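You operate a simulated robot arm through the tools that you are given. There is no shell and no other tool.

The job below is to be done with a simulated two-armed robot. You get a single attempt, and the scene is never put back.

Task
Switch the laptop off, shut it and wipe the smudge off its lid.
Fine: use the screen cloth and lay it back in its tray. What is to be rubbed or washed off counts as gone when no trace of it is left.

The check looks at the end state, three seconds after you hand in, the way a careful person would. Anything else that was tipped, shoved, dropped, spilled or broken makes it a failure. A push-on lid holds only when it is set on centred and level and pressed home; a screw cap is set on level and turned clockwise until tight. Flat cloth is picked up by pressing the open fingertips on it (5 to 10 N) and closing them slowly along it; thin cloth reads only 2 to 8 mm in the jaws.

Robot
Two 7-joint arms with two-finger parallel grippers on one trunk that stands fixed in place. Base frame: the origin is at the foot of the trunk, x ahead of it, y to its left, z up. Readings come in m, rad, newtons and seconds.
The left shoulder is at [0.08, 0.131, 0.947], the right one opposite. With the tool pointing down near the work surface each hand reaches from about 0.36 to 0.84 m from the base axis, measured 20 degrees to its own side. Payload 1.57 kg a hand.
The TCP of each hand is the grasp point between the finger pads, 0.03 m short of the fingertips. In the tool frame z runs along the fingers and y along their closing line. Largest opening 0.11 m; finger width 0.024, thickness 0.012; the body of the gripper, 0.048 by 0.112 m, starts 0.078 m behind the TCP.
Orientation is that of the tool frame in the base frame, as a unit quaternion [w, x, y, z]. With the fingers straight down and closing along the base's y, the tool's x points along the base's -x, its y along +y and its z along -z.

Tools
- The arms move only by the tool drive_tool. It takes "left_targets", "right_targets" or both (then of equal length, played together; a hand with none holds still); each is a list of rows, each a list of 7 numbers: the shift along the base's x, y, z in units of 150 mm (1.0 is 150 mm), then the turn, a rotation vector about the base's x, y, z in units of 120 degrees (1.0 is 120 degrees), then the finger opening in m, from 0 to 0.11. In form: [[x, y, z, ax, ay, az, grip], ...]. A call has 1 to 20 rows; each row is the pose to reach, as a shift and turn from the pose commanded when the call began. A call with a number of a shift or a turn outside -1 to 1 is refused whole. Each row takes 0.2 s and may step no farther than 0.05 m and 0.15 rad from the row before; otherwise, or with a gripper value out of range, the whole call is refused. Where a pose cannot be reached the arm comes as near as it can. A force on the tool above 40 N (or 10 N above the force at the start of the call, whichever is more), or a blocked arm, ends the call early, and 0.2 s more pass. Each finger travels about 0.108 m/s and halts on what it meets, pressing with about 34 N; the grip force reading is that of the motor and also rises with nothing between the fingers. The clock runs only during rows and for 0.2 s after the last one: add rows that repeat a pose to give the fingers time. The reply holds the time, the measured pose of the TCP, the force on the tool along the base axes, the opening and the grip force, in the units named above and with some noise, with the torque about the TCP (base axes, N m) and any sound that the robot's microphone picked up, and new pictures: "show" is both (left out), scene, wrist or none (wrist: the cameras of the hands that moved).
- Cameras (640 x 400 px; columns grow to the right, rows downward): "scene" is now at [-0.0529, 0.0271, 1.4325]; the picture's right is [0.32, -0.95, 0.00], its down [-0.42, -0.14, -0.90] and it looks along [0.85, 0.29, -0.44] (base axes); focal length 281 px, centre (320, 200). "left" rides on the left gripper at [0.07, -0.016, -0.141] in its tool frame; the picture's right is [0.23, 0.97, 0.00], its down [-0.86, 0.20, -0.48] and it looks along [-0.47, 0.11, 0.88] (tool axes); focal length 222 px, centre (320, 200). "right" rides on the right gripper at [0.07, 0.016, -0.141] in its tool frame; the picture's right is [-0.23, 0.97, 0.00], its down [-0.85, -0.20, -0.48] and it looks along [-0.47, -0.11, 0.88] (tool axes); focal length 222 px, centre (320, 200). There is no depth. A picture from a camera that has moved, and an enlarged one, comes with that camera's place and axes in the base frame and with its lens.
- aim_head(pan, tilt): turns the head with the scene camera to pan (to the left, within 1.902 rad either way) and tilt (down, from -0.506 to 1.204), counted from straight ahead of the robot. It gives what a move gives, and a new picture of the scene camera.
- enlarge(camera, box): a new picture of the part [left, top, right, bottom] of that camera's present view, enlarged. No time passes.
- close_job(): hands the job in; it is judged then, once.

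Nothing tells you positions but the pictures and the camera data. Unless the task says otherwise, let go and move clear before handing in.

The tools are called after "Emit:" as name(argument=value, ...) on one line, values as JSON. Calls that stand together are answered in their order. drive_tool: Moves the arms, as the interface text tells. Its arguments: {"type":"object","properties":{"left_targets":{"type":"array"},"right_targets":{"type":"array"},"show":{"type":"string","enum":["both","scene","wrist","none"]}},"required":[]} The other tools are called the same way: aim_head (pan, tilt) turns the head that bears the scene camera; enlarge (camera, box) takes an enlarged picture of a part of a camera's view; close_job () hands the job in.

At the start:

```text
time_s: 0.0
left_tcp_pos: [0.3729, 0.3511, 1.3373]
left_ee_rot: [0.0, 0.0, 1.0, 0.001]
left_ft_force: [-0.3, 0.5, 0.6]
left_wrist_torque: [0.0, -0.04, -0.03]
left_gripper_width: 0.1101
left_grasp_force: 0.1
right_tcp_pos: [0.5115, 0.0108, 1.2707]
right_ee_rot: [0.0, 0.0, 1.0, 0.0]
right_ft_force: [0.3, -0.7, -0.2]
right_wrist_torque: [0.03, 0.02, 0.01]
right_gripper_width: 0.11
right_grasp_force: 0.1
head pan, tilt: [0.325, 0.456]
```

scene: 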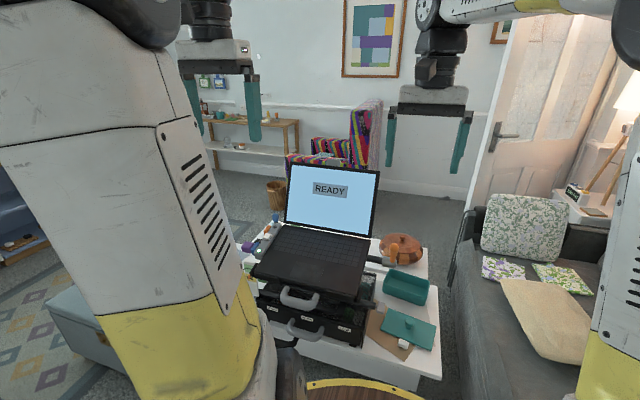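
right: 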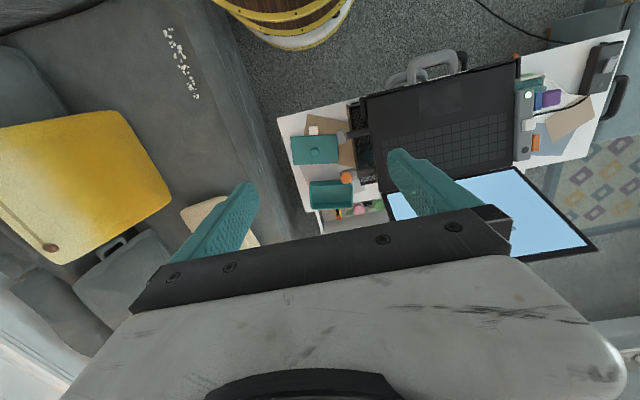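
left: 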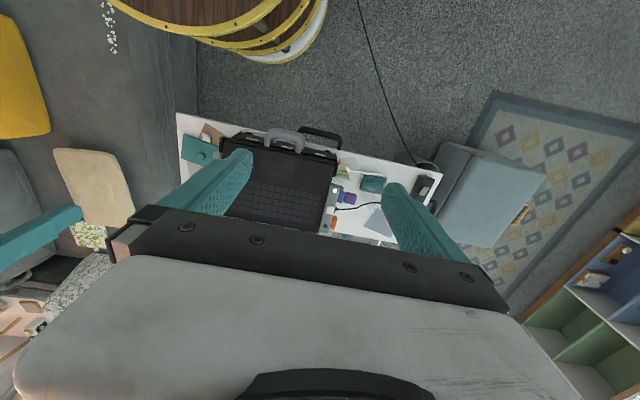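

The laptop stands open on what look like two stacked briefcases on a small white table, with teal boxes to its right. I'll look closer before moving anything.

Emit:
enlarge(camera="scene", box=[230, 150, 450, 390])

Emit:
enlarge(camera="right", box=[270, 30, 640, 262])

Emit:
enlarge(camera="left", box=[160, 100, 460, 290])

```text
1.67 times, centred on (340, 270) of scene
camera zoom: at [-0.0529, 0.0271, 1.4325], right [0.32, -0.95, 0.0], down [-0.42, -0.14, -0.9], along [0.85, 0.29, -0.44], focal length 469 px, centre (287, 83)
```

zoom: 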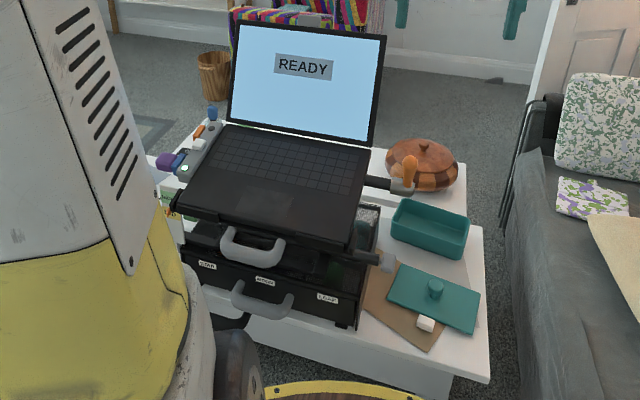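

```text
1.72 times, centred on (455, 146) of right
camera zoom: at [0.442, 0.0247, 1.4103], right [0.23, 0.97, 0.0], down [0.85, -0.2, 0.48], along [0.47, -0.11, -0.88], focal length 383 px, centre (87, 293)
```

zoom: 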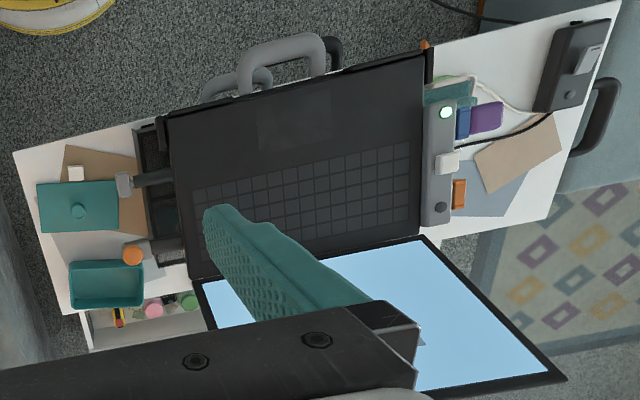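

```text
2.11 times, centred on (310, 195) of left
camera zoom: at [0.3028, 0.3351, 1.4782], right [-0.23, 0.97, 0.0], down [0.86, 0.2, 0.48], along [0.47, 0.11, -0.88], focal length 468 px, centre (341, 210)
```

zoom: 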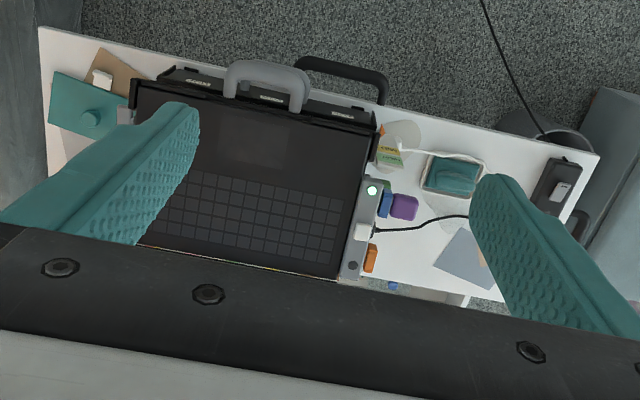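

I need finer detail on the strip left of the keyboard (green light, switch) and on what might be the cloth's tray.

Emit:
enlarge(camera="left", box=[310, 140, 450, 240])

Emit:
enlarge(camera="right", box=[490, 40, 640, 170])

Emit:
enlarge(camera="right", box=[270, 90, 410, 240])

Emit:
enlarge(camera="scene", box=[240, 200, 340, 300])

Emit:
enlarge(camera="scene", box=[340, 220, 450, 360])

```text
4.00 times, centred on (380, 190) of left
camera zoom: at [0.3028, 0.3351, 1.4782], right [-0.23, 0.97, 0.0], down [0.86, 0.2, 0.48], along [0.47, 0.11, -0.88], focal length 888 px, centre (80, 240)
```

zoom: 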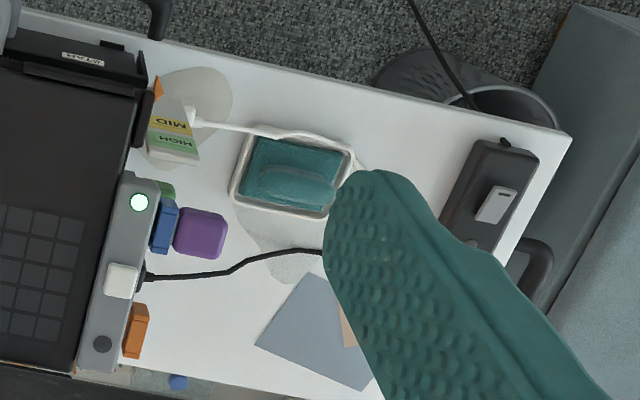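

```text
3.08 times, centred on (565, 105) of right
camera zoom: at [0.442, 0.0247, 1.4103], right [0.23, 0.97, 0.0], down [0.85, -0.2, 0.48], along [0.47, -0.11, -0.88], focal length 684 px, centre (-434, 492)
```

zoom: 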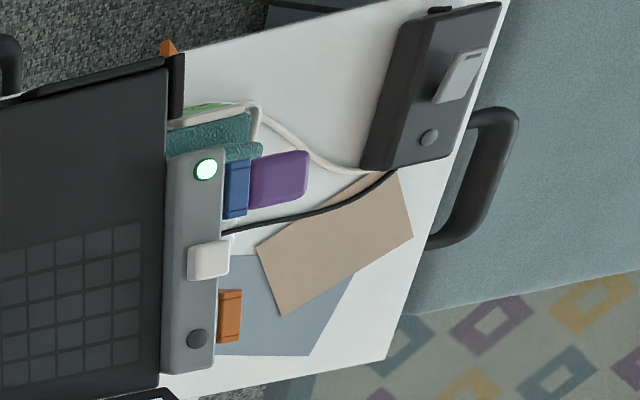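

```text
2.67 times, centred on (340, 165) of right
camera zoom: at [0.442, 0.0247, 1.4103], right [0.23, 0.97, 0.0], down [0.85, -0.2, 0.48], along [0.47, -0.11, -0.88], focal length 592 px, centre (267, 293)
```

zoom: 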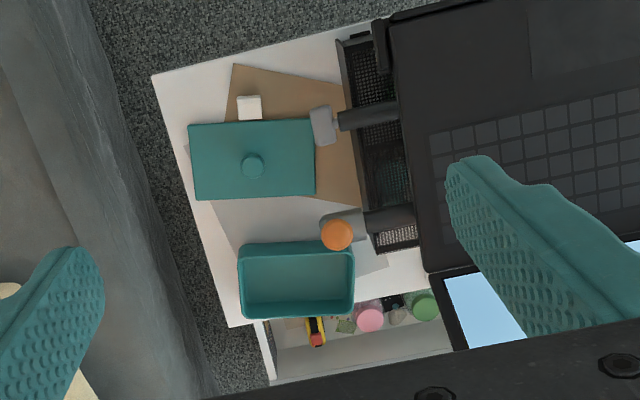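

```text
4.00 times, centred on (290, 250) of scene
camera zoom: at [-0.0529, 0.0271, 1.4325], right [0.32, -0.95, 0.0], down [-0.42, -0.14, -0.9], along [0.85, 0.29, -0.44], focal length 1124 px, centre (440, 0)
```

zoom: 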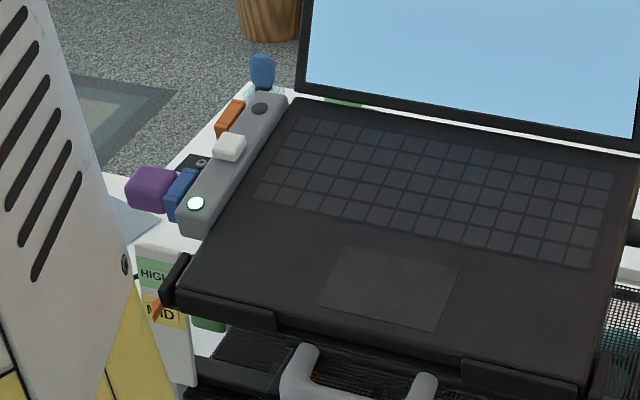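

```text
2.86 times, centred on (395, 290) of scene
camera zoom: at [-0.0529, 0.0271, 1.4325], right [0.32, -0.95, 0.0], down [-0.42, -0.14, -0.9], along [0.85, 0.29, -0.44], focal length 803 px, centre (106, -57)
```

zoom: 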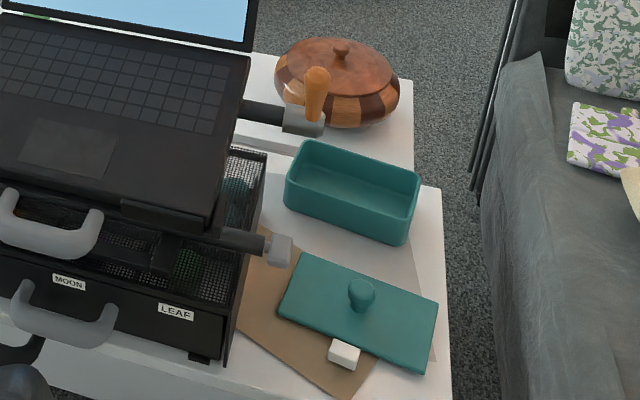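

The strip on the laptop's left side looks like a USB hub, with a green lamp around [0.56, 0.44, 0.91]. A teal cloth or sponge lies in a small tray further left. I'll lower the left hand partway for a closer look at that side.

Emit:
drive_tool(left_targets=[[0.15, 0.11, -0.25, 0, 0, 0, 0.11], [0.3, 0.22, -0.5, 0, 0, 0, 0.11], [0.45, 0.33, -0.75, 0, 0, 0, 0.11], [0.6, 0.44, -1.0, 0, 0, 0, 0.11]], show="both")

```text
time_s: 1.0
left_tcp_pos: [0.4643, 0.4182, 1.188]
left_ee_rot: [0.0, 0.0, 1.0, -0.001]
left_ft_force: [-0.1, -0.4, 0.3]
left_wrist_torque: [0.06, -0.03, -0.01]
left_gripper_width: 0.1097
left_grasp_force: 0.1
right_tcp_pos: [0.5124, 0.01, 1.2698]
right_ee_rot: [0.0, -0.001, 1.0, 0.0]
right_ft_force: [-0.2, 0.5, 0.1]
right_wrist_torque: [0.02, 0.0, 0.02]
right_gripper_width: 0.1098
right_grasp_force: 0.0
head pan, tilt: [0.325, 0.456]
camera left: at [0.3943, 0.4023, 1.3282], right [-0.23, 0.97, 0.0], down [0.86, 0.2, 0.48], along [0.47, 0.11, -0.88], focal length 222 px, centre (320, 200)
```

scene: 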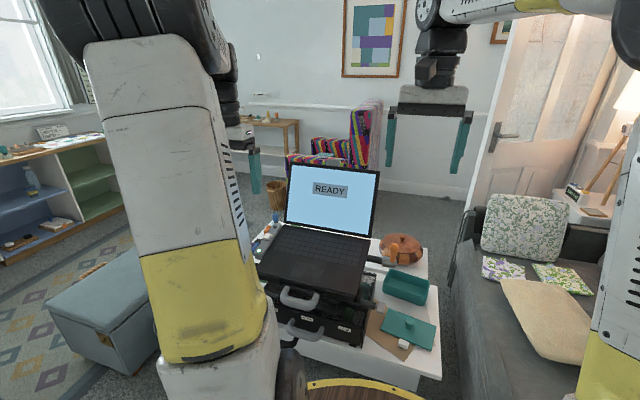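
left: 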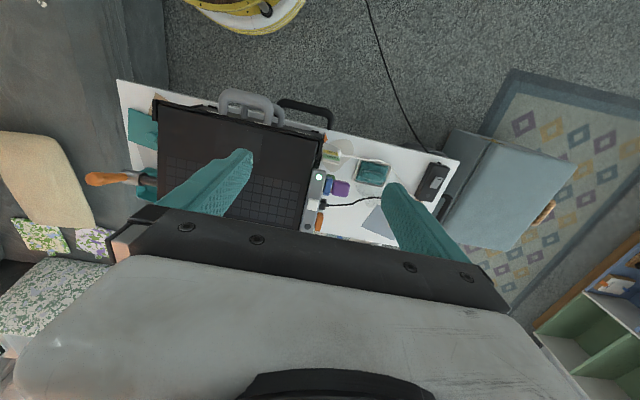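

Emit:
enlarge(camera="left", box=[280, 120, 460, 240])

Emit:
enlarge(camera="left", box=[295, 160, 355, 220])

Emit:
enlarge(camera="left", box=[100, 80, 340, 220])

```text
3.33 times, centred on (370, 180) of left
camera zoom: at [0.3943, 0.4023, 1.3282], right [-0.23, 0.97, 0.0], down [0.86, 0.2, 0.48], along [0.47, 0.11, -0.88], focal length 740 px, centre (153, 267)
```

zoom: 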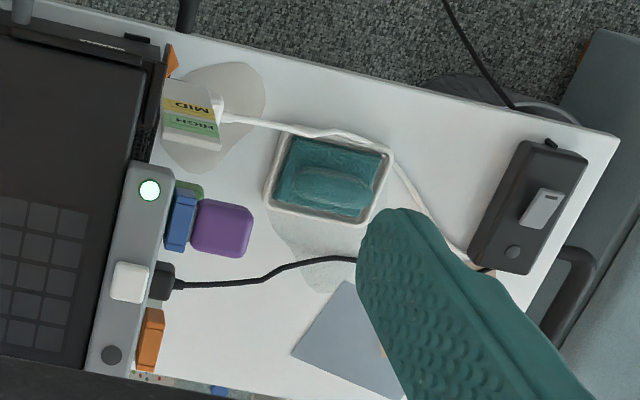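

```text
6.67 times, centred on (325, 190) of left
camera zoom: at [0.3943, 0.4023, 1.3282], right [-0.23, 0.97, 0.0], down [0.86, 0.2, 0.48], along [0.47, 0.11, -0.88], focal length 1481 px, centre (287, 267)
```

zoom: 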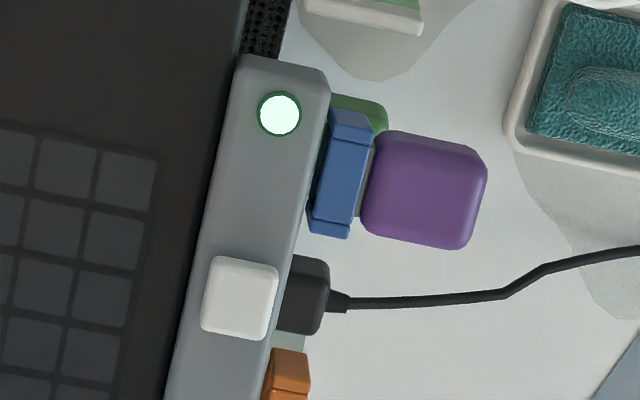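

```text
2.67 times, centred on (220, 150) of left
camera zoom: at [0.3943, 0.4023, 1.3282], right [-0.23, 0.97, 0.0], down [0.86, 0.2, 0.48], along [0.47, 0.11, -0.88], focal length 592 px, centre (587, 333)
```

zoom: 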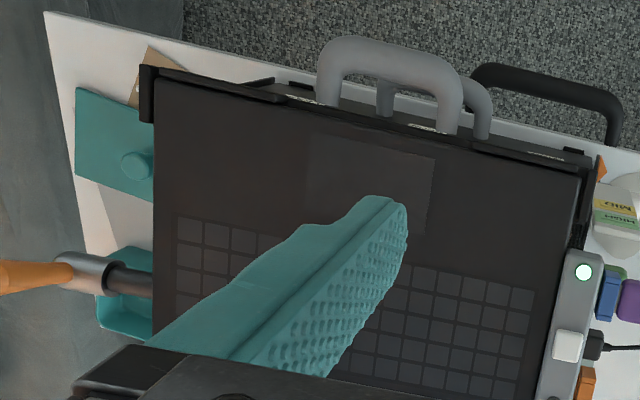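

The strip carries a lit lamp, a raised white block (likely the power key or slider) and a small grey dot. I'll lower the left hand for a sharper view of it.

Emit:
drive_tool(left_targets=[[0.05, 0.0, -0.27, 0, 0, 0, 0.11], [0.1, 0.0, -0.54, 0, 0, 0, 0.11], [0.15, 0.0, -0.8, 0, 0, 0, 0.11], [0.15, 0.0, -0.8, 0, 0, 0, 0.11]], show="both")

Emit:
enlarge(camera="left", box=[270, 130, 390, 230])

Emit:
enlarge(camera="scene", box=[240, 200, 320, 260])

```text
time_s: 2.0
left_tcp_pos: [0.4862, 0.4165, 1.0671]
left_ee_rot: [-0.001, 0.0, 1.0, 0.0]
left_ft_force: [-0.6, 0.5, -0.1]
left_wrist_torque: [0.01, -0.02, 0.0]
left_gripper_width: 0.1101
left_grasp_force: 0.0
right_tcp_pos: [0.5113, 0.011, 1.2706]
right_ee_rot: [0.0, 0.0, 1.0, 0.0]
right_ft_force: [0.2, -0.2, -0.5]
right_wrist_torque: [0.02, -0.02, 0.0]
right_gripper_width: 0.1097
right_grasp_force: 0.2
head pan, tilt: [0.325, 0.456]
camera left: at [0.4167, 0.4015, 1.2065], right [-0.23, 0.97, 0.0], down [0.86, 0.2, 0.48], along [0.47, 0.11, -0.88], focal length 222 px, centre (320, 200)
```

scene: 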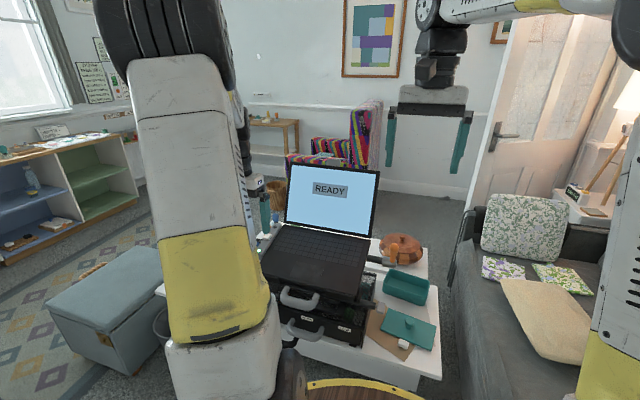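
left: 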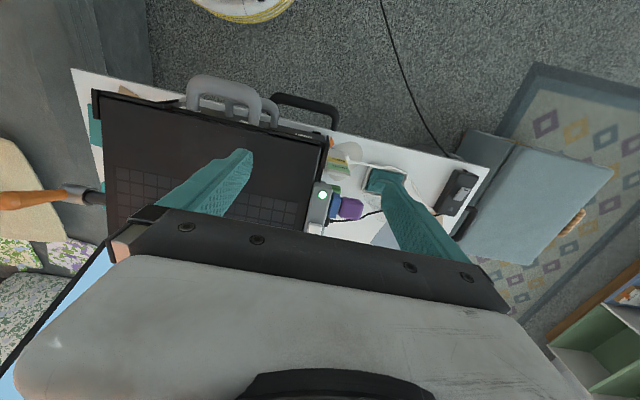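

```text
4.00 times, centred on (330, 180) of left
camera zoom: at [0.4167, 0.4015, 1.2065], right [-0.23, 0.97, 0.0], down [0.86, 0.2, 0.48], along [0.47, 0.11, -0.88], focal length 888 px, centre (280, 280)
```

zoom: 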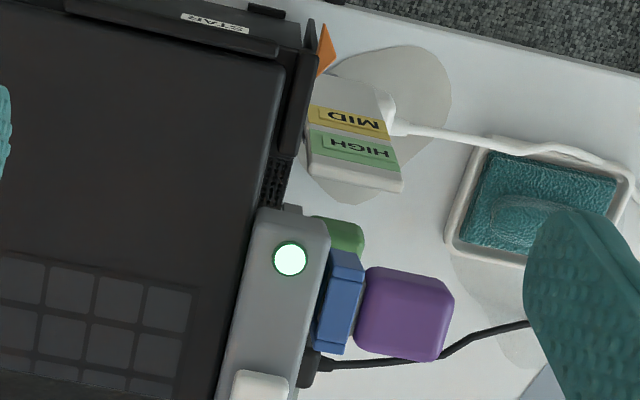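

```text
6.67 times, centred on (280, 230) of scene
camera zoom: at [-0.0528, 0.0272, 1.4325], right [0.32, -0.95, 0.0], down [-0.42, -0.14, -0.9], along [0.85, 0.29, -0.44], focal length 1874 px, centre (587, 0)
```

zoom: 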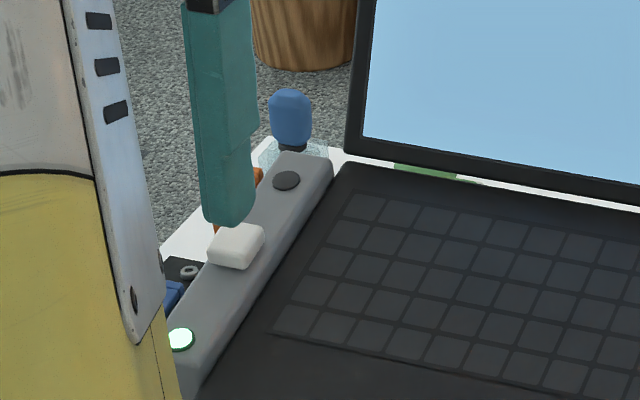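

Emit:
enlarge(camera="scene", box=[260, 212, 290, 240])

Emit:
enlarge(camera="right", box=[515, 80, 555, 165])

Emit:
enlarge(camera="right", box=[570, 30, 630, 90])

Emit:
enlarge(camera="right", box=[270, 60, 400, 230])

```text
14.29 times, centred on (275, 226) of scene
camera zoom: at [-0.0528, 0.0272, 1.4325], right [0.32, -0.95, 0.0], down [-0.42, -0.14, -0.9], along [0.85, 0.29, -0.44], focal length 4016 px, centre (963, -171)
```

zoom: 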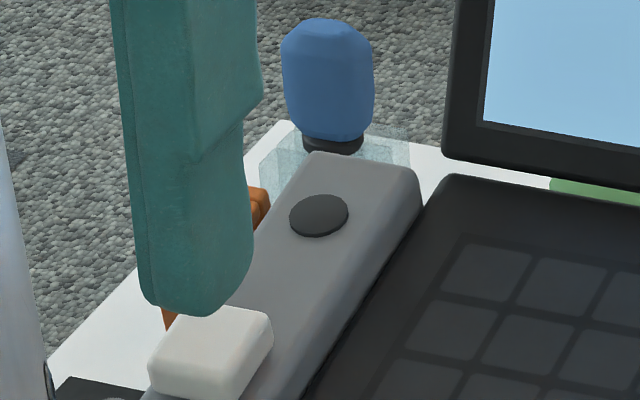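

```text
4.71 times, centred on (535, 122) of right
camera zoom: at [0.442, 0.0247, 1.4103], right [0.23, 0.97, 0.0], down [0.86, -0.2, 0.48], along [0.47, -0.11, -0.88], focal length 1045 px, centre (-692, 565)
```

zoom: 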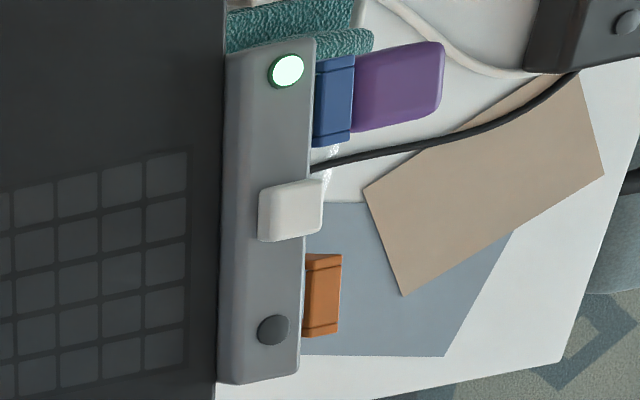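

```text
6.67 times, centred on (600, 60) of right
camera zoom: at [0.442, 0.0247, 1.4103], right [0.23, 0.97, 0.0], down [0.86, -0.2, 0.48], along [0.47, -0.11, -0.88], focal length 1481 px, centre (-1547, 1133)
```

zoom: 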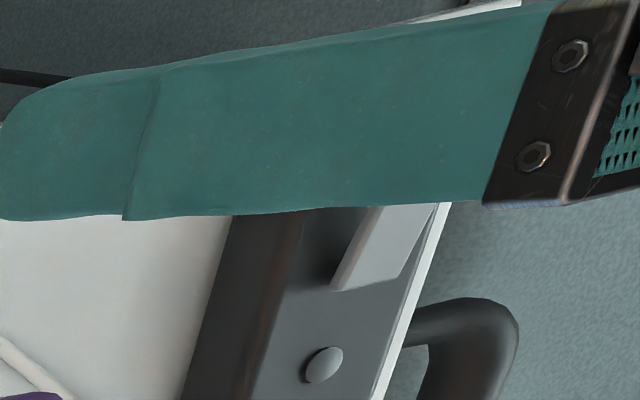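

```text
2.35 times, centred on (335, 145) of right
camera zoom: at [0.442, 0.0247, 1.4103], right [0.23, 0.97, 0.0], down [0.86, -0.2, 0.48], along [0.47, -0.11, -0.88], focal length 523 px, centre (285, 329)
```

zoom: 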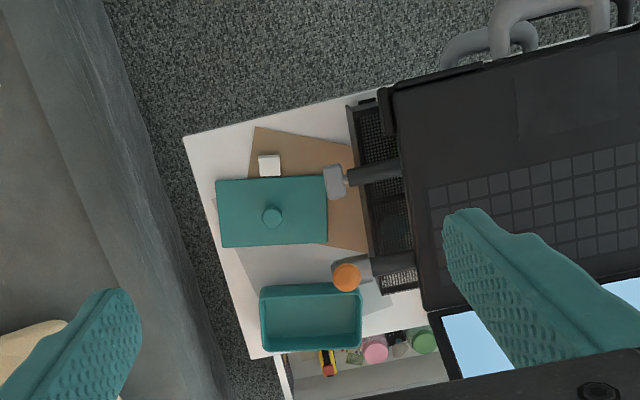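

The laptop base spans about x 0.47–0.73, y 0.11–0.43 at z≈0.915, and the lid leans back to about x 0.79, z 1.12. The raised white key on the side strip is near [0.622, 0.440, 0.925]. I'll close the left fingers and hover above it.

Emit:
drive_tool(left_targets=[[0.25, 0.04, 0, 0, 0, 0, 0.06], [0.5, 0.08, 0, 0, 0, 0, 0.02], [0.75, 0.12, 0, 0, 0, 0, 0.0], [0.905, 0.157, -0.1, 0, 0, 0, 0.0], [0.905, 0.157, -0.3, 0, 0, 0, 0.0], [0.905, 0.157, -0.4, 0, 0, 0, 0.0], [0.905, 0.157, -0.4, 0, 0, 0, 0.0]], show="both")

Emit:
enlarge(camera="scene", box=[240, 180, 320, 260])

Emit:
enlarge(camera="right", box=[490, 60, 590, 180])

```text
time_s: 3.6
left_tcp_pos: [0.6225, 0.4415, 1.0095]
left_ee_rot: [0.0, 0.0, 1.0, 0.0]
left_ft_force: [-0.6, 0.4, 0.0]
left_wrist_torque: [-0.04, -0.01, 0.0]
left_gripper_width: 0.0001
left_grasp_force: 21.5
right_tcp_pos: [0.5105, 0.0089, 1.27]
right_ee_rot: [0.0, 0.0, 1.0, 0.0]
right_ft_force: [0.6, 0.4, 0.1]
right_wrist_torque: [-0.03, 0.04, 0.04]
right_gripper_width: 0.11
right_grasp_force: 0.0
head pan, tilt: [0.325, 0.456]
camera left: at [0.552, 0.4248, 1.1494], right [-0.23, 0.97, 0.0], down [0.86, 0.2, 0.48], along [0.47, 0.11, -0.88], focal length 222 px, centre (320, 200)
```

scene: 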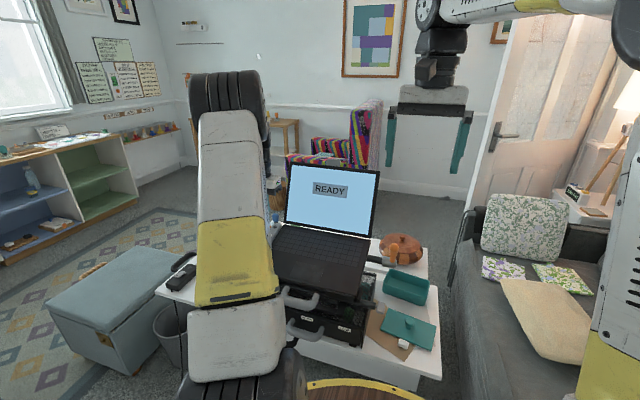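
left: 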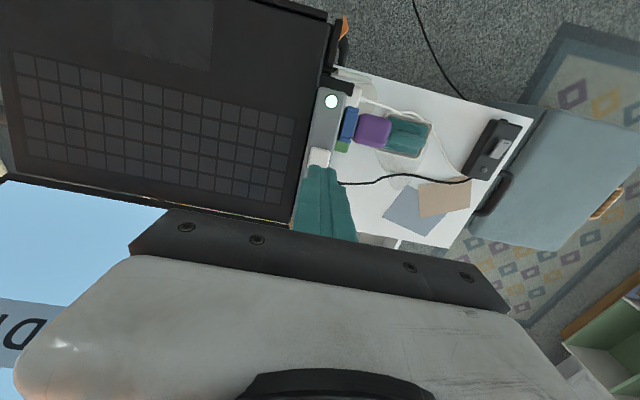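

```text
5.00 times, centred on (280, 220) of scene
camera zoom: at [-0.0528, 0.0272, 1.4325], right [0.32, -0.95, 0.0], down [-0.42, -0.14, -0.9], along [0.85, 0.29, -0.44], focal length 1406 px, centre (520, 100)
```

zoom: 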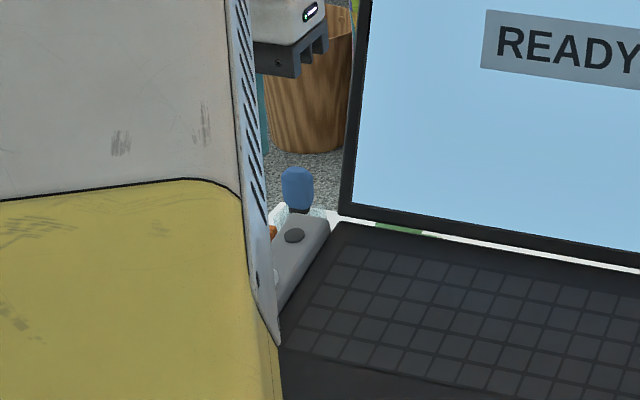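

```text
3.33 times, centred on (540, 120) of right
camera zoom: at [0.442, 0.0247, 1.4103], right [0.23, 0.97, 0.0], down [0.86, -0.2, 0.48], along [0.47, -0.11, -0.88], focal length 740 px, centre (-413, 467)
```

zoom: 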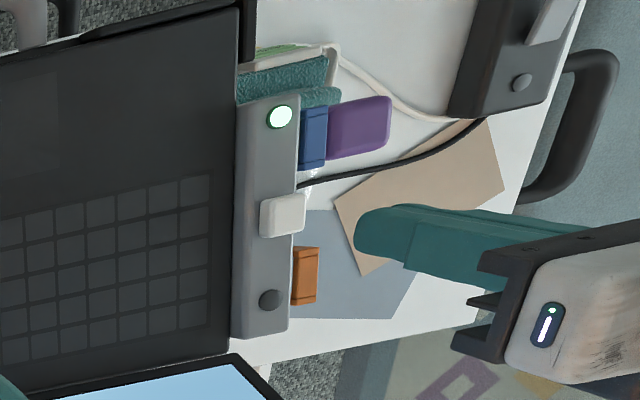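

Emit:
enlarge(camera="left", box=[270, 70, 390, 250])

Emit:
enlarge(camera="left", box=[370, 90, 540, 230])

```text
2.22 times, centred on (330, 160) of left
camera zoom: at [0.552, 0.4248, 1.1494], right [-0.23, 0.97, 0.0], down [0.86, 0.2, 0.48], along [0.47, 0.11, -0.88], focal length 494 px, centre (298, 289)
```

zoom: 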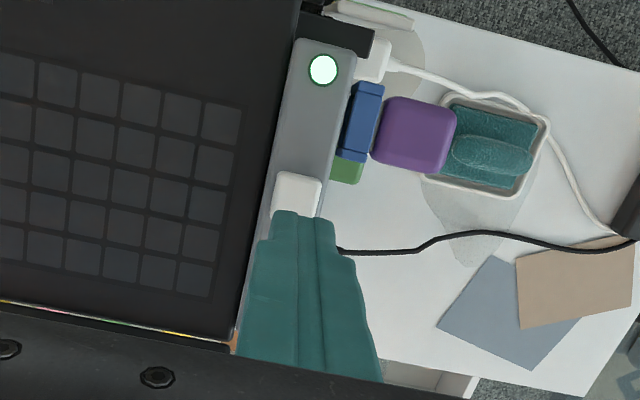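

```text
2.86 times, centred on (455, 160) of left
camera zoom: at [0.552, 0.4248, 1.1494], right [-0.23, 0.97, 0.0], down [0.86, 0.2, 0.48], along [0.47, 0.11, -0.88], focal length 635 px, centre (-66, 314)
```

zoom: 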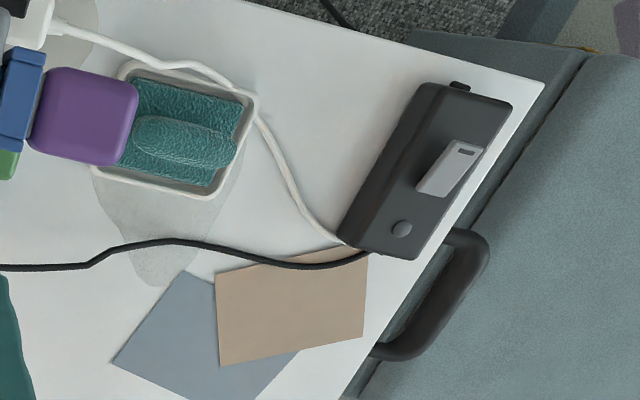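

The fingertips are right over the white key. I'll press it down gently in small steps.

Emit:
drive_tool(left_targets=[[0, 0, -0.1, 0, 0, 0, 0.0], [0, 0, -0.2, 0, 0, 0, 0.0], [0, 0, -0.28, 0, 0, 0, 0.0], [0, 0, -0.31, 0, 0, 0, 0.0], [0, 0, -0.34, 0, 0, 0, 0.0], [0, 0, -0.36, 0, 0, 0, 0.0]], show="scene")

Emit:
enlarge(camera="right", box=[490, 60, 590, 180])

```text
time_s: 5.0
left_tcp_pos: [0.6203, 0.4401, 0.9534]
left_ee_rot: [0.0, 0.0, 1.0, -0.001]
left_ft_force: [0.2, -0.1, 2.2]
left_wrist_torque: [0.02, -0.02, 0.0]
left_gripper_width: 0.0
left_grasp_force: 21.4
right_tcp_pos: [0.512, 0.0121, 1.2696]
right_ee_rot: [0.0, 0.0, 1.0, 0.0]
right_ft_force: [0.3, -0.3, -0.3]
right_wrist_torque: [-0.01, 0.02, -0.02]
right_gripper_width: 0.11
right_grasp_force: 0.1
head pan, tilt: [0.325, 0.456]
```

scene: 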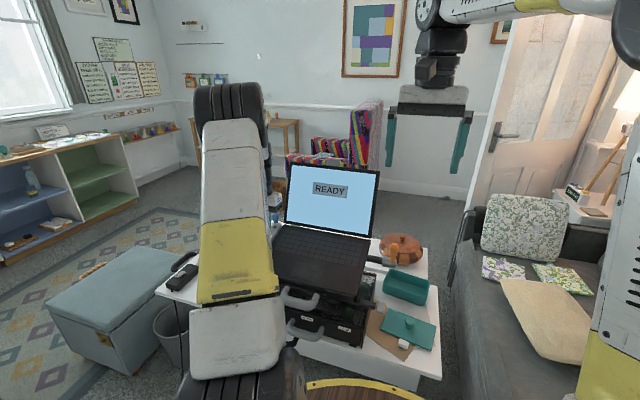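

```text
3.33 times, centred on (540, 120) of right
camera zoom: at [0.442, 0.0247, 1.4103], right [0.23, 0.97, 0.0], down [0.86, -0.2, 0.48], along [0.47, -0.11, -0.88], focal length 740 px, centre (-413, 467)
```

zoom: 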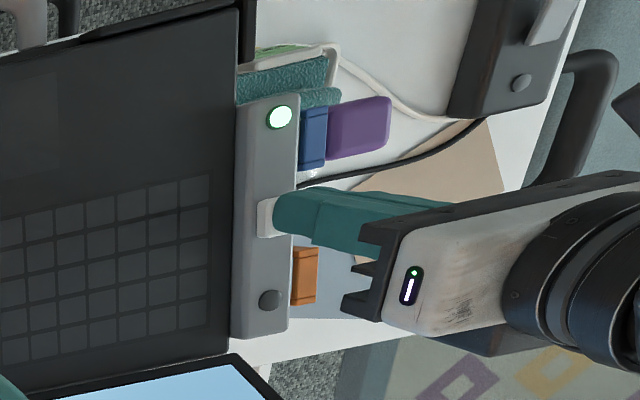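

I've just made contact (2 N), and the screen still reads READY. I'll press further, a millimetre or two at a time.

Emit:
drive_tool(left_targets=[[0, -0.01, -0.01, 0, 0, 0, 0.0], [0, -0.01, -0.02, 0, 0, 0, 0.0], [0, -0.01, -0.03, 0, 0, 0, 0.0], [0, -0.01, -0.04, 0, 0, 0, 0.0]], show="scene")

Emit:
enlarge(camera="right", box=[490, 60, 590, 180])

```text
time_s: 6.0
left_tcp_pos: [0.6211, 0.437, 0.948]
left_ee_rot: [0.0, 0.001, 1.0, 0.0]
left_ft_force: [0.9, -0.6, 11.9]
left_wrist_torque: [-0.01, -0.11, 0.0]
left_gripper_width: 0.0
left_grasp_force: 21.9
right_tcp_pos: [0.5115, 0.0103, 1.2701]
right_ee_rot: [0.0, 0.0, 1.0, 0.0]
right_ft_force: [0.3, -0.7, 0.8]
right_wrist_torque: [0.0, 0.02, 0.0]
right_gripper_width: 0.11
right_grasp_force: 0.0
head pan, tilt: [0.325, 0.456]
```

scene: 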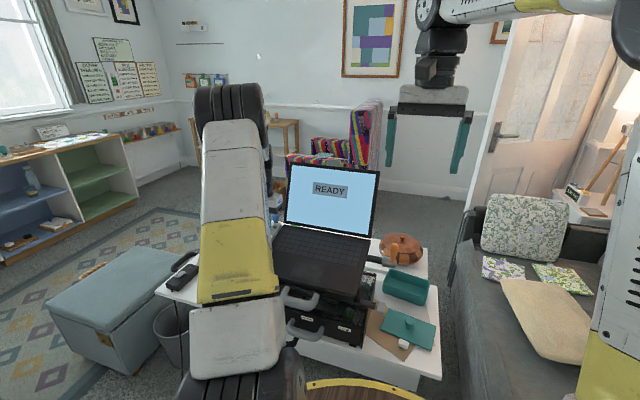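

```text
3.33 times, centred on (540, 120) of right
camera zoom: at [0.4417, 0.0244, 1.4104], right [0.23, 0.97, 0.0], down [0.85, -0.2, 0.48], along [0.47, -0.11, -0.88], focal length 740 px, centre (-413, 467)
```

zoom: 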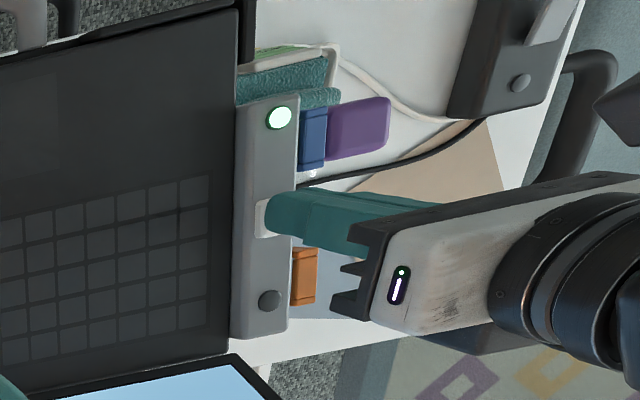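

Emit:
drive_tool(left_targets=[[0, 0, -0.01, 0, 0, 0, 0.0], [0, 0, -0.02, 0, 0, 0, 0.0], [0, 0, -0.03, 0, 0, 0, 0.0], [0, 0, -0.03, 0, 0, 0, 0.0], [0, 0, -0.03, 0, 0, 0, 0.0]], show="scene")

Emit:
enlarge(camera="right", box=[490, 60, 590, 180])

```text
time_s: 6.9
left_tcp_pos: [0.6213, 0.4381, 0.949]
left_ee_rot: [0.005, 0.001, 1.0, 0.002]
left_ft_force: [-7.9, -3.7, 16.3]
left_wrist_torque: [-0.13, 0.01, 0.0]
left_gripper_width: 0.0
left_grasp_force: 21.6
right_tcp_pos: [0.5109, 0.0111, 1.2705]
right_ee_rot: [0.0, 0.0, 1.0, 0.0]
right_ft_force: [-0.5, 0.2, 0.7]
right_wrist_torque: [-0.03, -0.01, 0.0]
right_gripper_width: 0.1099
right_grasp_force: 0.0
head pan, tilt: [0.325, 0.456]
stopped in row 4 (left hand): the force on the tool passed its limit at 41 N (the readings are from after the stop); the commanded pose is now the measured one
```

scene: 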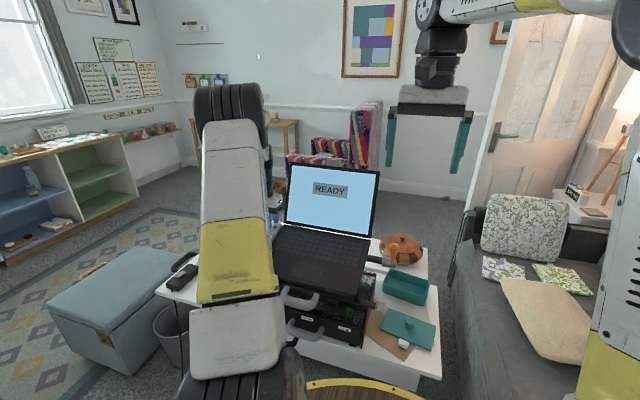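

```text
3.33 times, centred on (540, 120) of right
camera zoom: at [0.441, 0.0242, 1.4107], right [0.23, 0.97, 0.0], down [0.85, -0.2, 0.48], along [0.47, -0.11, -0.88], focal length 740 px, centre (-413, 467)
```

zoom: 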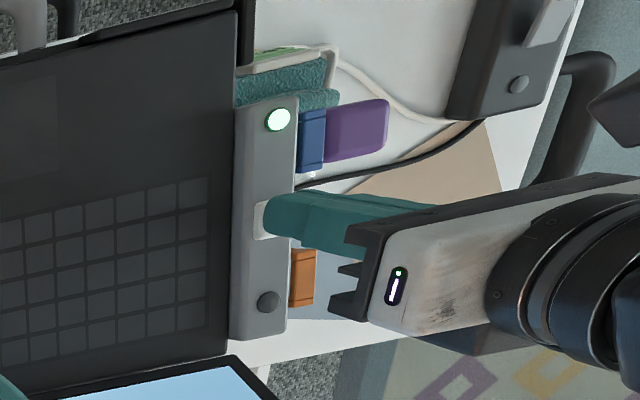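

The white block does not travel under 40 N, so it isn't a push key and is probably a slider. I'll lift off and check that nothing moved.

Emit:
drive_tool(left_targets=[[0, 0, 0.03, 0, 0, 0, 0.0], [0, 0, 0.1, 0, 0, 0, 0.0], [0, 0, 0.3, 0, 0, 0, 0.0], [0, 0, 0.6, 0, 0, 0, 0.0]], show="both")

Emit:
enlarge(camera="right", box=[490, 60, 590, 180])

Emit:
enlarge(camera="left", box=[270, 90, 370, 230])

```text
time_s: 7.9
left_tcp_pos: [0.6232, 0.4374, 1.0338]
left_ee_rot: [0.003, 0.0, 1.0, 0.002]
left_ft_force: [1.1, 0.0, 0.2]
left_wrist_torque: [0.02, 0.05, -0.01]
left_gripper_width: 0.0
left_grasp_force: 21.5
right_tcp_pos: [0.5128, 0.0107, 1.2699]
right_ee_rot: [0.0, 0.0, 1.0, 0.001]
right_ft_force: [0.3, 0.1, 0.1]
right_wrist_torque: [-0.05, 0.0, 0.0]
right_gripper_width: 0.1103
right_grasp_force: 0.0
head pan, tilt: [0.325, 0.456]
camera left: at [0.5525, 0.4215, 1.1744], right [-0.23, 0.97, 0.0], down [0.85, 0.2, 0.48], along [0.47, 0.11, -0.87], focal length 222 px, centre (320, 200)
```

scene: 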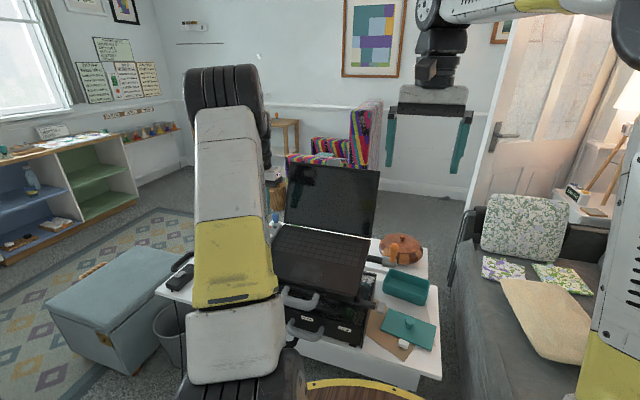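
left: 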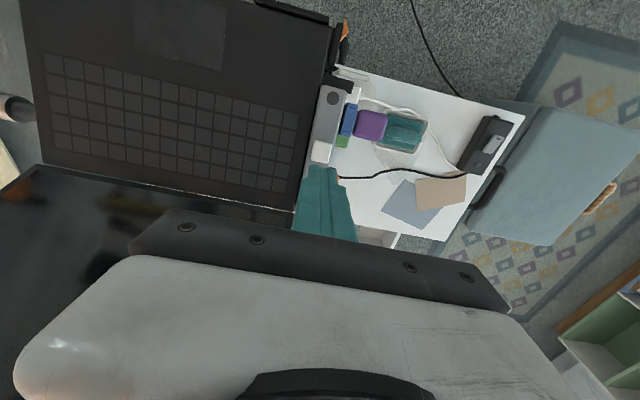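

```text
3.33 times, centred on (540, 120) of right
camera zoom: at [0.4423, 0.0249, 1.4102], right [0.23, 0.97, 0.0], down [0.86, -0.2, 0.48], along [0.47, -0.11, -0.88], focal length 740 px, centre (-413, 467)
```

zoom: 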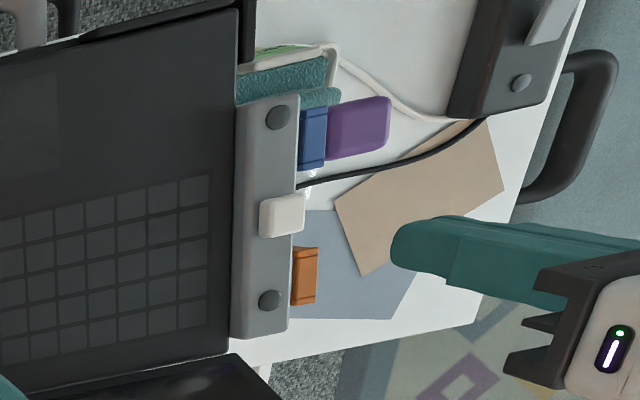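

```text
2.86 times, centred on (320, 160) of left
camera zoom: at [0.5525, 0.4215, 1.1744], right [-0.23, 0.97, 0.0], down [0.85, 0.2, 0.48], along [0.47, 0.11, -0.87], focal length 635 px, centre (320, 314)
```

zoom: 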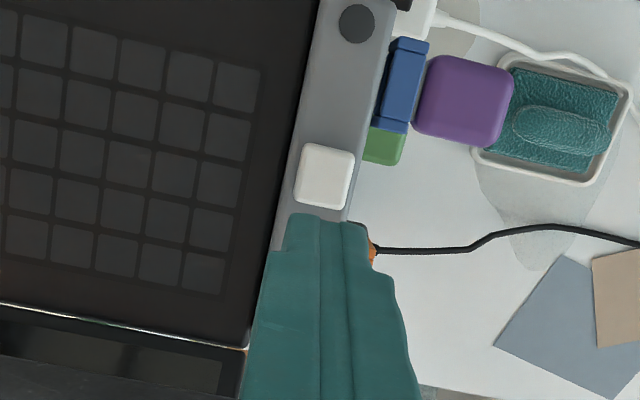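

The laptop is now off: the screen is dark and the lamp is out. Next is closing the lid, so I'll measure its top edge and check that the keyboard is clear.

Emit:
enlarge(camera="scene", box=[265, 145, 405, 255])

Emit:
enlarge(camera="right", box=[340, 50, 620, 262])

```text
3.64 times, centred on (335, 200) of scene
camera zoom: at [-0.0525, 0.0273, 1.4325], right [0.32, -0.95, 0.0], down [-0.42, -0.14, -0.9], along [0.85, 0.29, -0.44], focal length 1022 px, centre (266, 200)
```

zoom: 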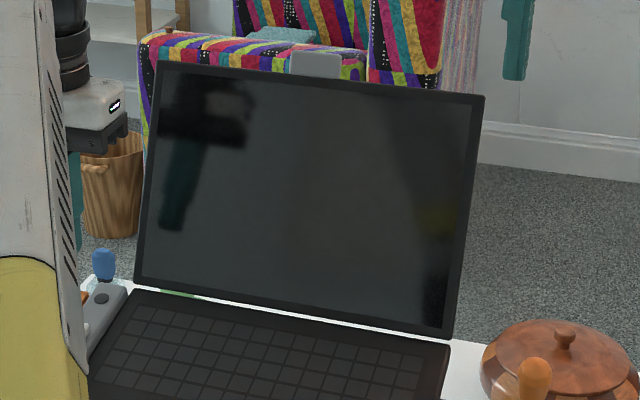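

```text
1.89 times, centred on (480, 156) of right
camera zoom: at [0.4423, 0.0249, 1.4102], right [0.23, 0.97, 0.0], down [0.86, -0.2, 0.48], along [0.47, -0.11, -0.88], focal length 419 px, centre (18, 283)
```

zoom: 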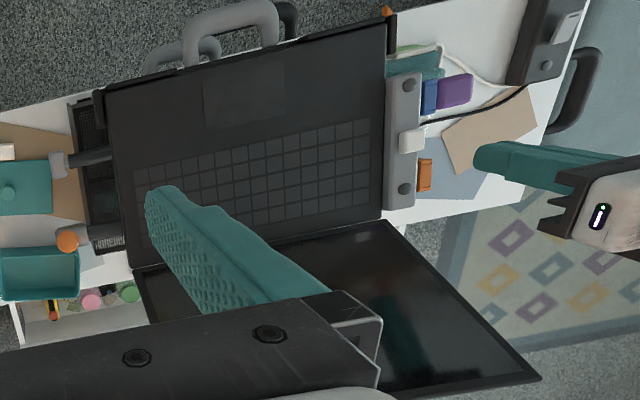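

Emit:
enlarge(camera="scene", box=[315, 150, 355, 178])

Emit:
drive_tool(right_targets=[[-0.2, -0.1, 0.2, 0, -0.06, 0, 0.11], [-0.4, -0.2, 0.4, 0, -0.12, 0, 0.11], [-0.6, -0.3, 0.6, 0, -0.18, 0, 0.11], [-0.6, -0.3, 0.6, 0, -0.24, 0, 0.11], [-0.6, -0.3, 0.6, 0, -0.28, 0, 0.11]], show="wrist")

```text
14.29 times, centred on (335, 164) of scene
camera zoom: at [-0.0525, 0.0273, 1.4325], right [0.32, -0.95, 0.0], down [-0.42, -0.14, -0.9], along [0.85, 0.29, -0.44], focal length 4016 px, centre (106, 714)
```

zoom: 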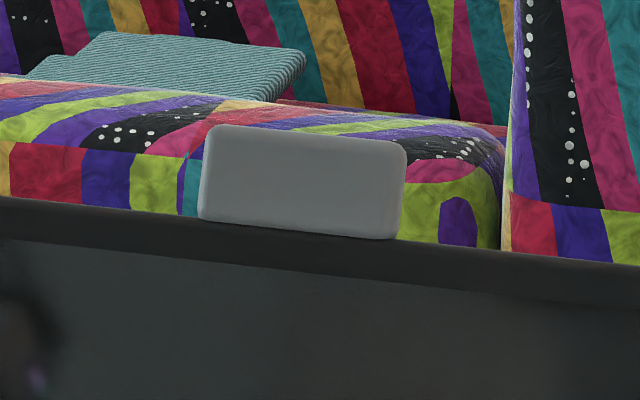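

```text
time_s: 9.1
left_tcp_pos: [0.6226, 0.4385, 1.0351]
left_ee_rot: [0.003, -0.001, 1.0, 0.001]
left_ft_force: [-0.5, 0.6, -0.4]
left_wrist_torque: [-0.01, -0.01, 0.01]
left_gripper_width: 0.0001
left_grasp_force: 21.7
right_tcp_pos: [0.4239, -0.0346, 1.3593]
right_ee_rot: [0.29, 0.0, 0.957, 0.0]
right_ft_force: [-0.4, 1.2, 0.2]
right_wrist_torque: [-0.02, -0.01, 0.04]
right_gripper_width: 0.11
right_grasp_force: 0.0
head pan, tilt: [0.325, 0.456]
camera right: at [0.2868, -0.0198, 1.4381], right [0.19, 0.97, 0.13], down [0.45, -0.2, 0.87], along [0.87, -0.11, -0.47], focal length 222 px, centre (320, 200)
```

right: 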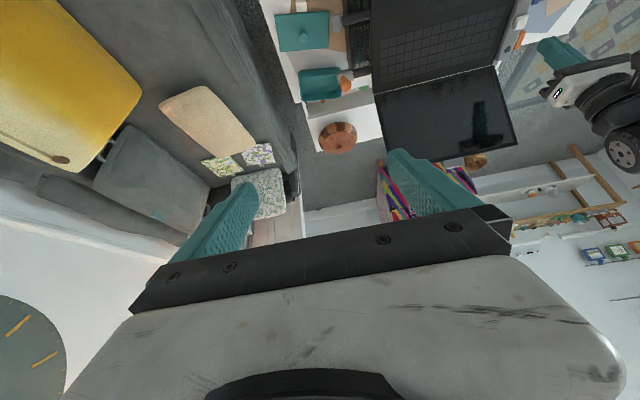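

A small grey tab sits on the lid's top edge at about [0.82, 0.275, 1.13] and may be part of the lid. I'll close the right fingers to unblock that camera and check.

Emit:
drive_tool(right_targets=[[0, 0, 0, 0, 0, 0, 0.06], [0, 0, 0, 0, 0, 0, 0.02], [0, 0, 0, 0, 0, 0, 0.0]], show="wrist")

Emit:
enlarge(camera="right", box=[360, 50, 540, 180])

```text
time_s: 9.9
left_tcp_pos: [0.6229, 0.4381, 1.0353]
left_ee_rot: [0.004, 0.001, 1.0, 0.001]
left_ft_force: [-0.4, 0.3, -0.1]
left_wrist_torque: [0.0, -0.02, -0.02]
left_gripper_width: 0.0003
left_grasp_force: 21.4
right_tcp_pos: [0.4229, -0.0349, 1.3603]
right_ee_rot: [0.289, 0.0, 0.957, 0.0]
right_ft_force: [1.0, 0.2, 0.4]
right_wrist_torque: [-0.01, -0.01, 0.0]
right_gripper_width: 0.0002
right_grasp_force: 21.5
head pan, tilt: [0.325, 0.456]
camera right: at [0.2869, -0.0196, 1.4382], right [0.19, 0.97, 0.13], down [0.45, -0.2, 0.87], along [0.87, -0.11, -0.47], focal length 222 px, centre (320, 200)
```

right: 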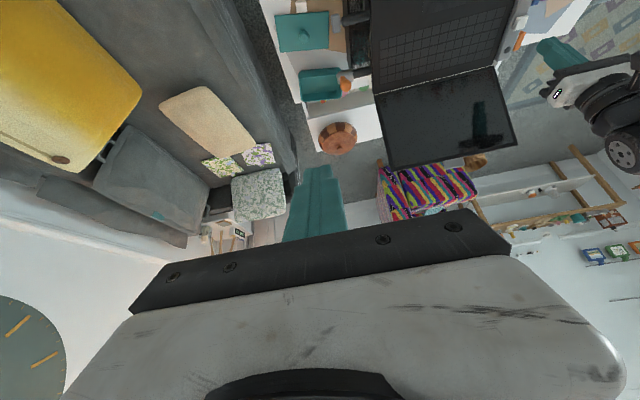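

```text
3.08 times, centred on (450, 115) of right
camera zoom: at [0.2869, -0.0196, 1.4382], right [0.19, 0.97, 0.13], down [0.45, -0.2, 0.87], along [0.87, -0.11, -0.47], focal length 684 px, centre (-80, 462)
```

zoom: 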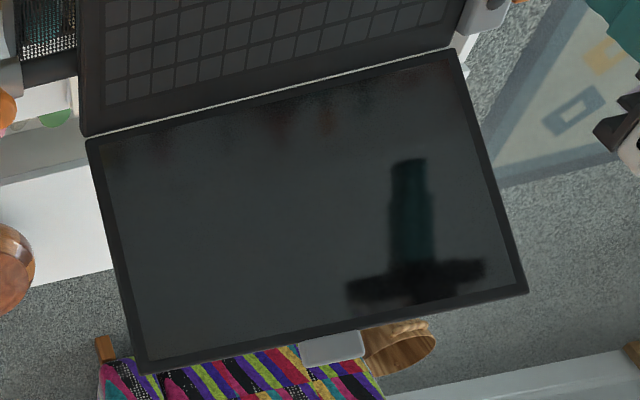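

The tab belongs to the lid: centred at y≈0.276, top at about [0.82, 1.14], with the lid edge at [0.816, 1.115] and the hinge at [0.734, 0.905]. I'll raise the left hand, pitch it 45° forward, then reach over the lid with the fingers straddling the tab.

Emit:
drive_tool(left_targets=[[-0.15, 0, 0.33, 0, 0, 0, 0.0], [-0.3, 0, 0.66, 0, 0, 0, 0.0], [-0.45, 0, 1.0, 0, 0, 0, 0.04], [-0.45, -0.16, 1.0, 0, -0.0625, 0, 0.08], [-0.45, -0.32, 1.0, 0, -0.125, 0, 0.09], [-0.45, -0.48, 1.0, 0, -0.1875, 0, 0.09], [-0.45, -0.64, 1.0, 0, -0.25, 0, 0.09], [-0.45, -0.8, 1.0, 0, -0.3125, 0, 0.09], [-0.45, -1.0, 1.0, 0, -0.375, 0, 0.09]], show="both")

```text
refused: row 1 steps farther than a row can; nothing moved
```

Emit:
drive_tool(left_targets=[[-0.1, 0, 0.3, 0, 0, 0, 0.0], [-0.2, 0, 0.6, 0, 0, 0, 0.0], [-0.3, 0, 0.85, 0, 0, 0, 0.04], [-0.4, -0.16, 1.0, 0, -0.0625, 0, 0.08], [-0.45, -0.32, 1.0, 0, -0.125, 0, 0.09], [-0.45, -0.48, 1.0, 0, -0.1875, 0, 0.09], [-0.45, -0.64, 1.0, 0, -0.25, 0, 0.09], [-0.45, -0.8, 1.0, 0, -0.3125, 0, 0.09], [-0.45, -1.0, 1.0, 0, -0.375, 0, 0.09]], show="both")

```text
time_s: 11.9
left_tcp_pos: [0.5531, 0.2889, 1.1862]
left_ee_rot: [0.387, -0.001, 0.922, 0.002]
left_ft_force: [-0.6, 0.7, 0.1]
left_wrist_torque: [-0.03, -0.01, -0.02]
left_gripper_width: 0.0901
left_grasp_force: 0.1
right_tcp_pos: [0.424, -0.0343, 1.3596]
right_ee_rot: [0.289, 0.0, 0.957, 0.0]
right_ft_force: [0.1, 0.8, 0.9]
right_wrist_torque: [-0.01, 0.02, 0.0]
right_gripper_width: 0.0001
right_grasp_force: 21.2
head pan, tilt: [0.325, 0.456]
camera left: at [0.4035, 0.2726, 1.235], right [-0.16, 0.97, -0.16], down [0.26, 0.2, 0.95], along [0.95, 0.11, -0.28], focal length 222 px, centre (320, 200)
```

scene: 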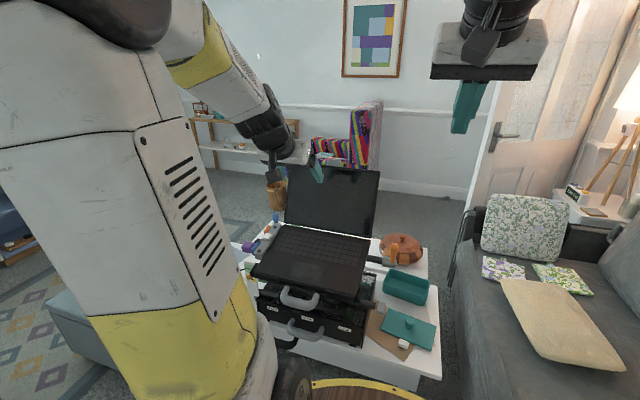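
left: 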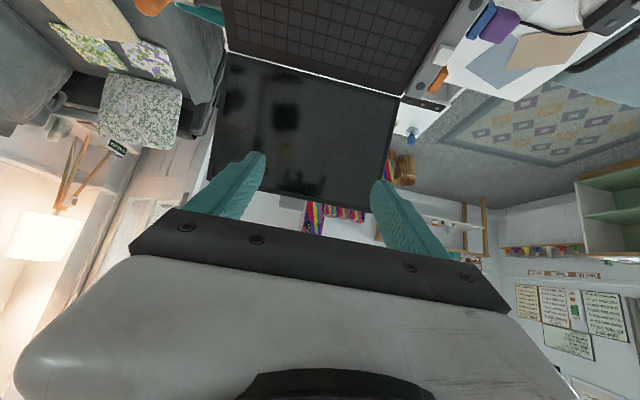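

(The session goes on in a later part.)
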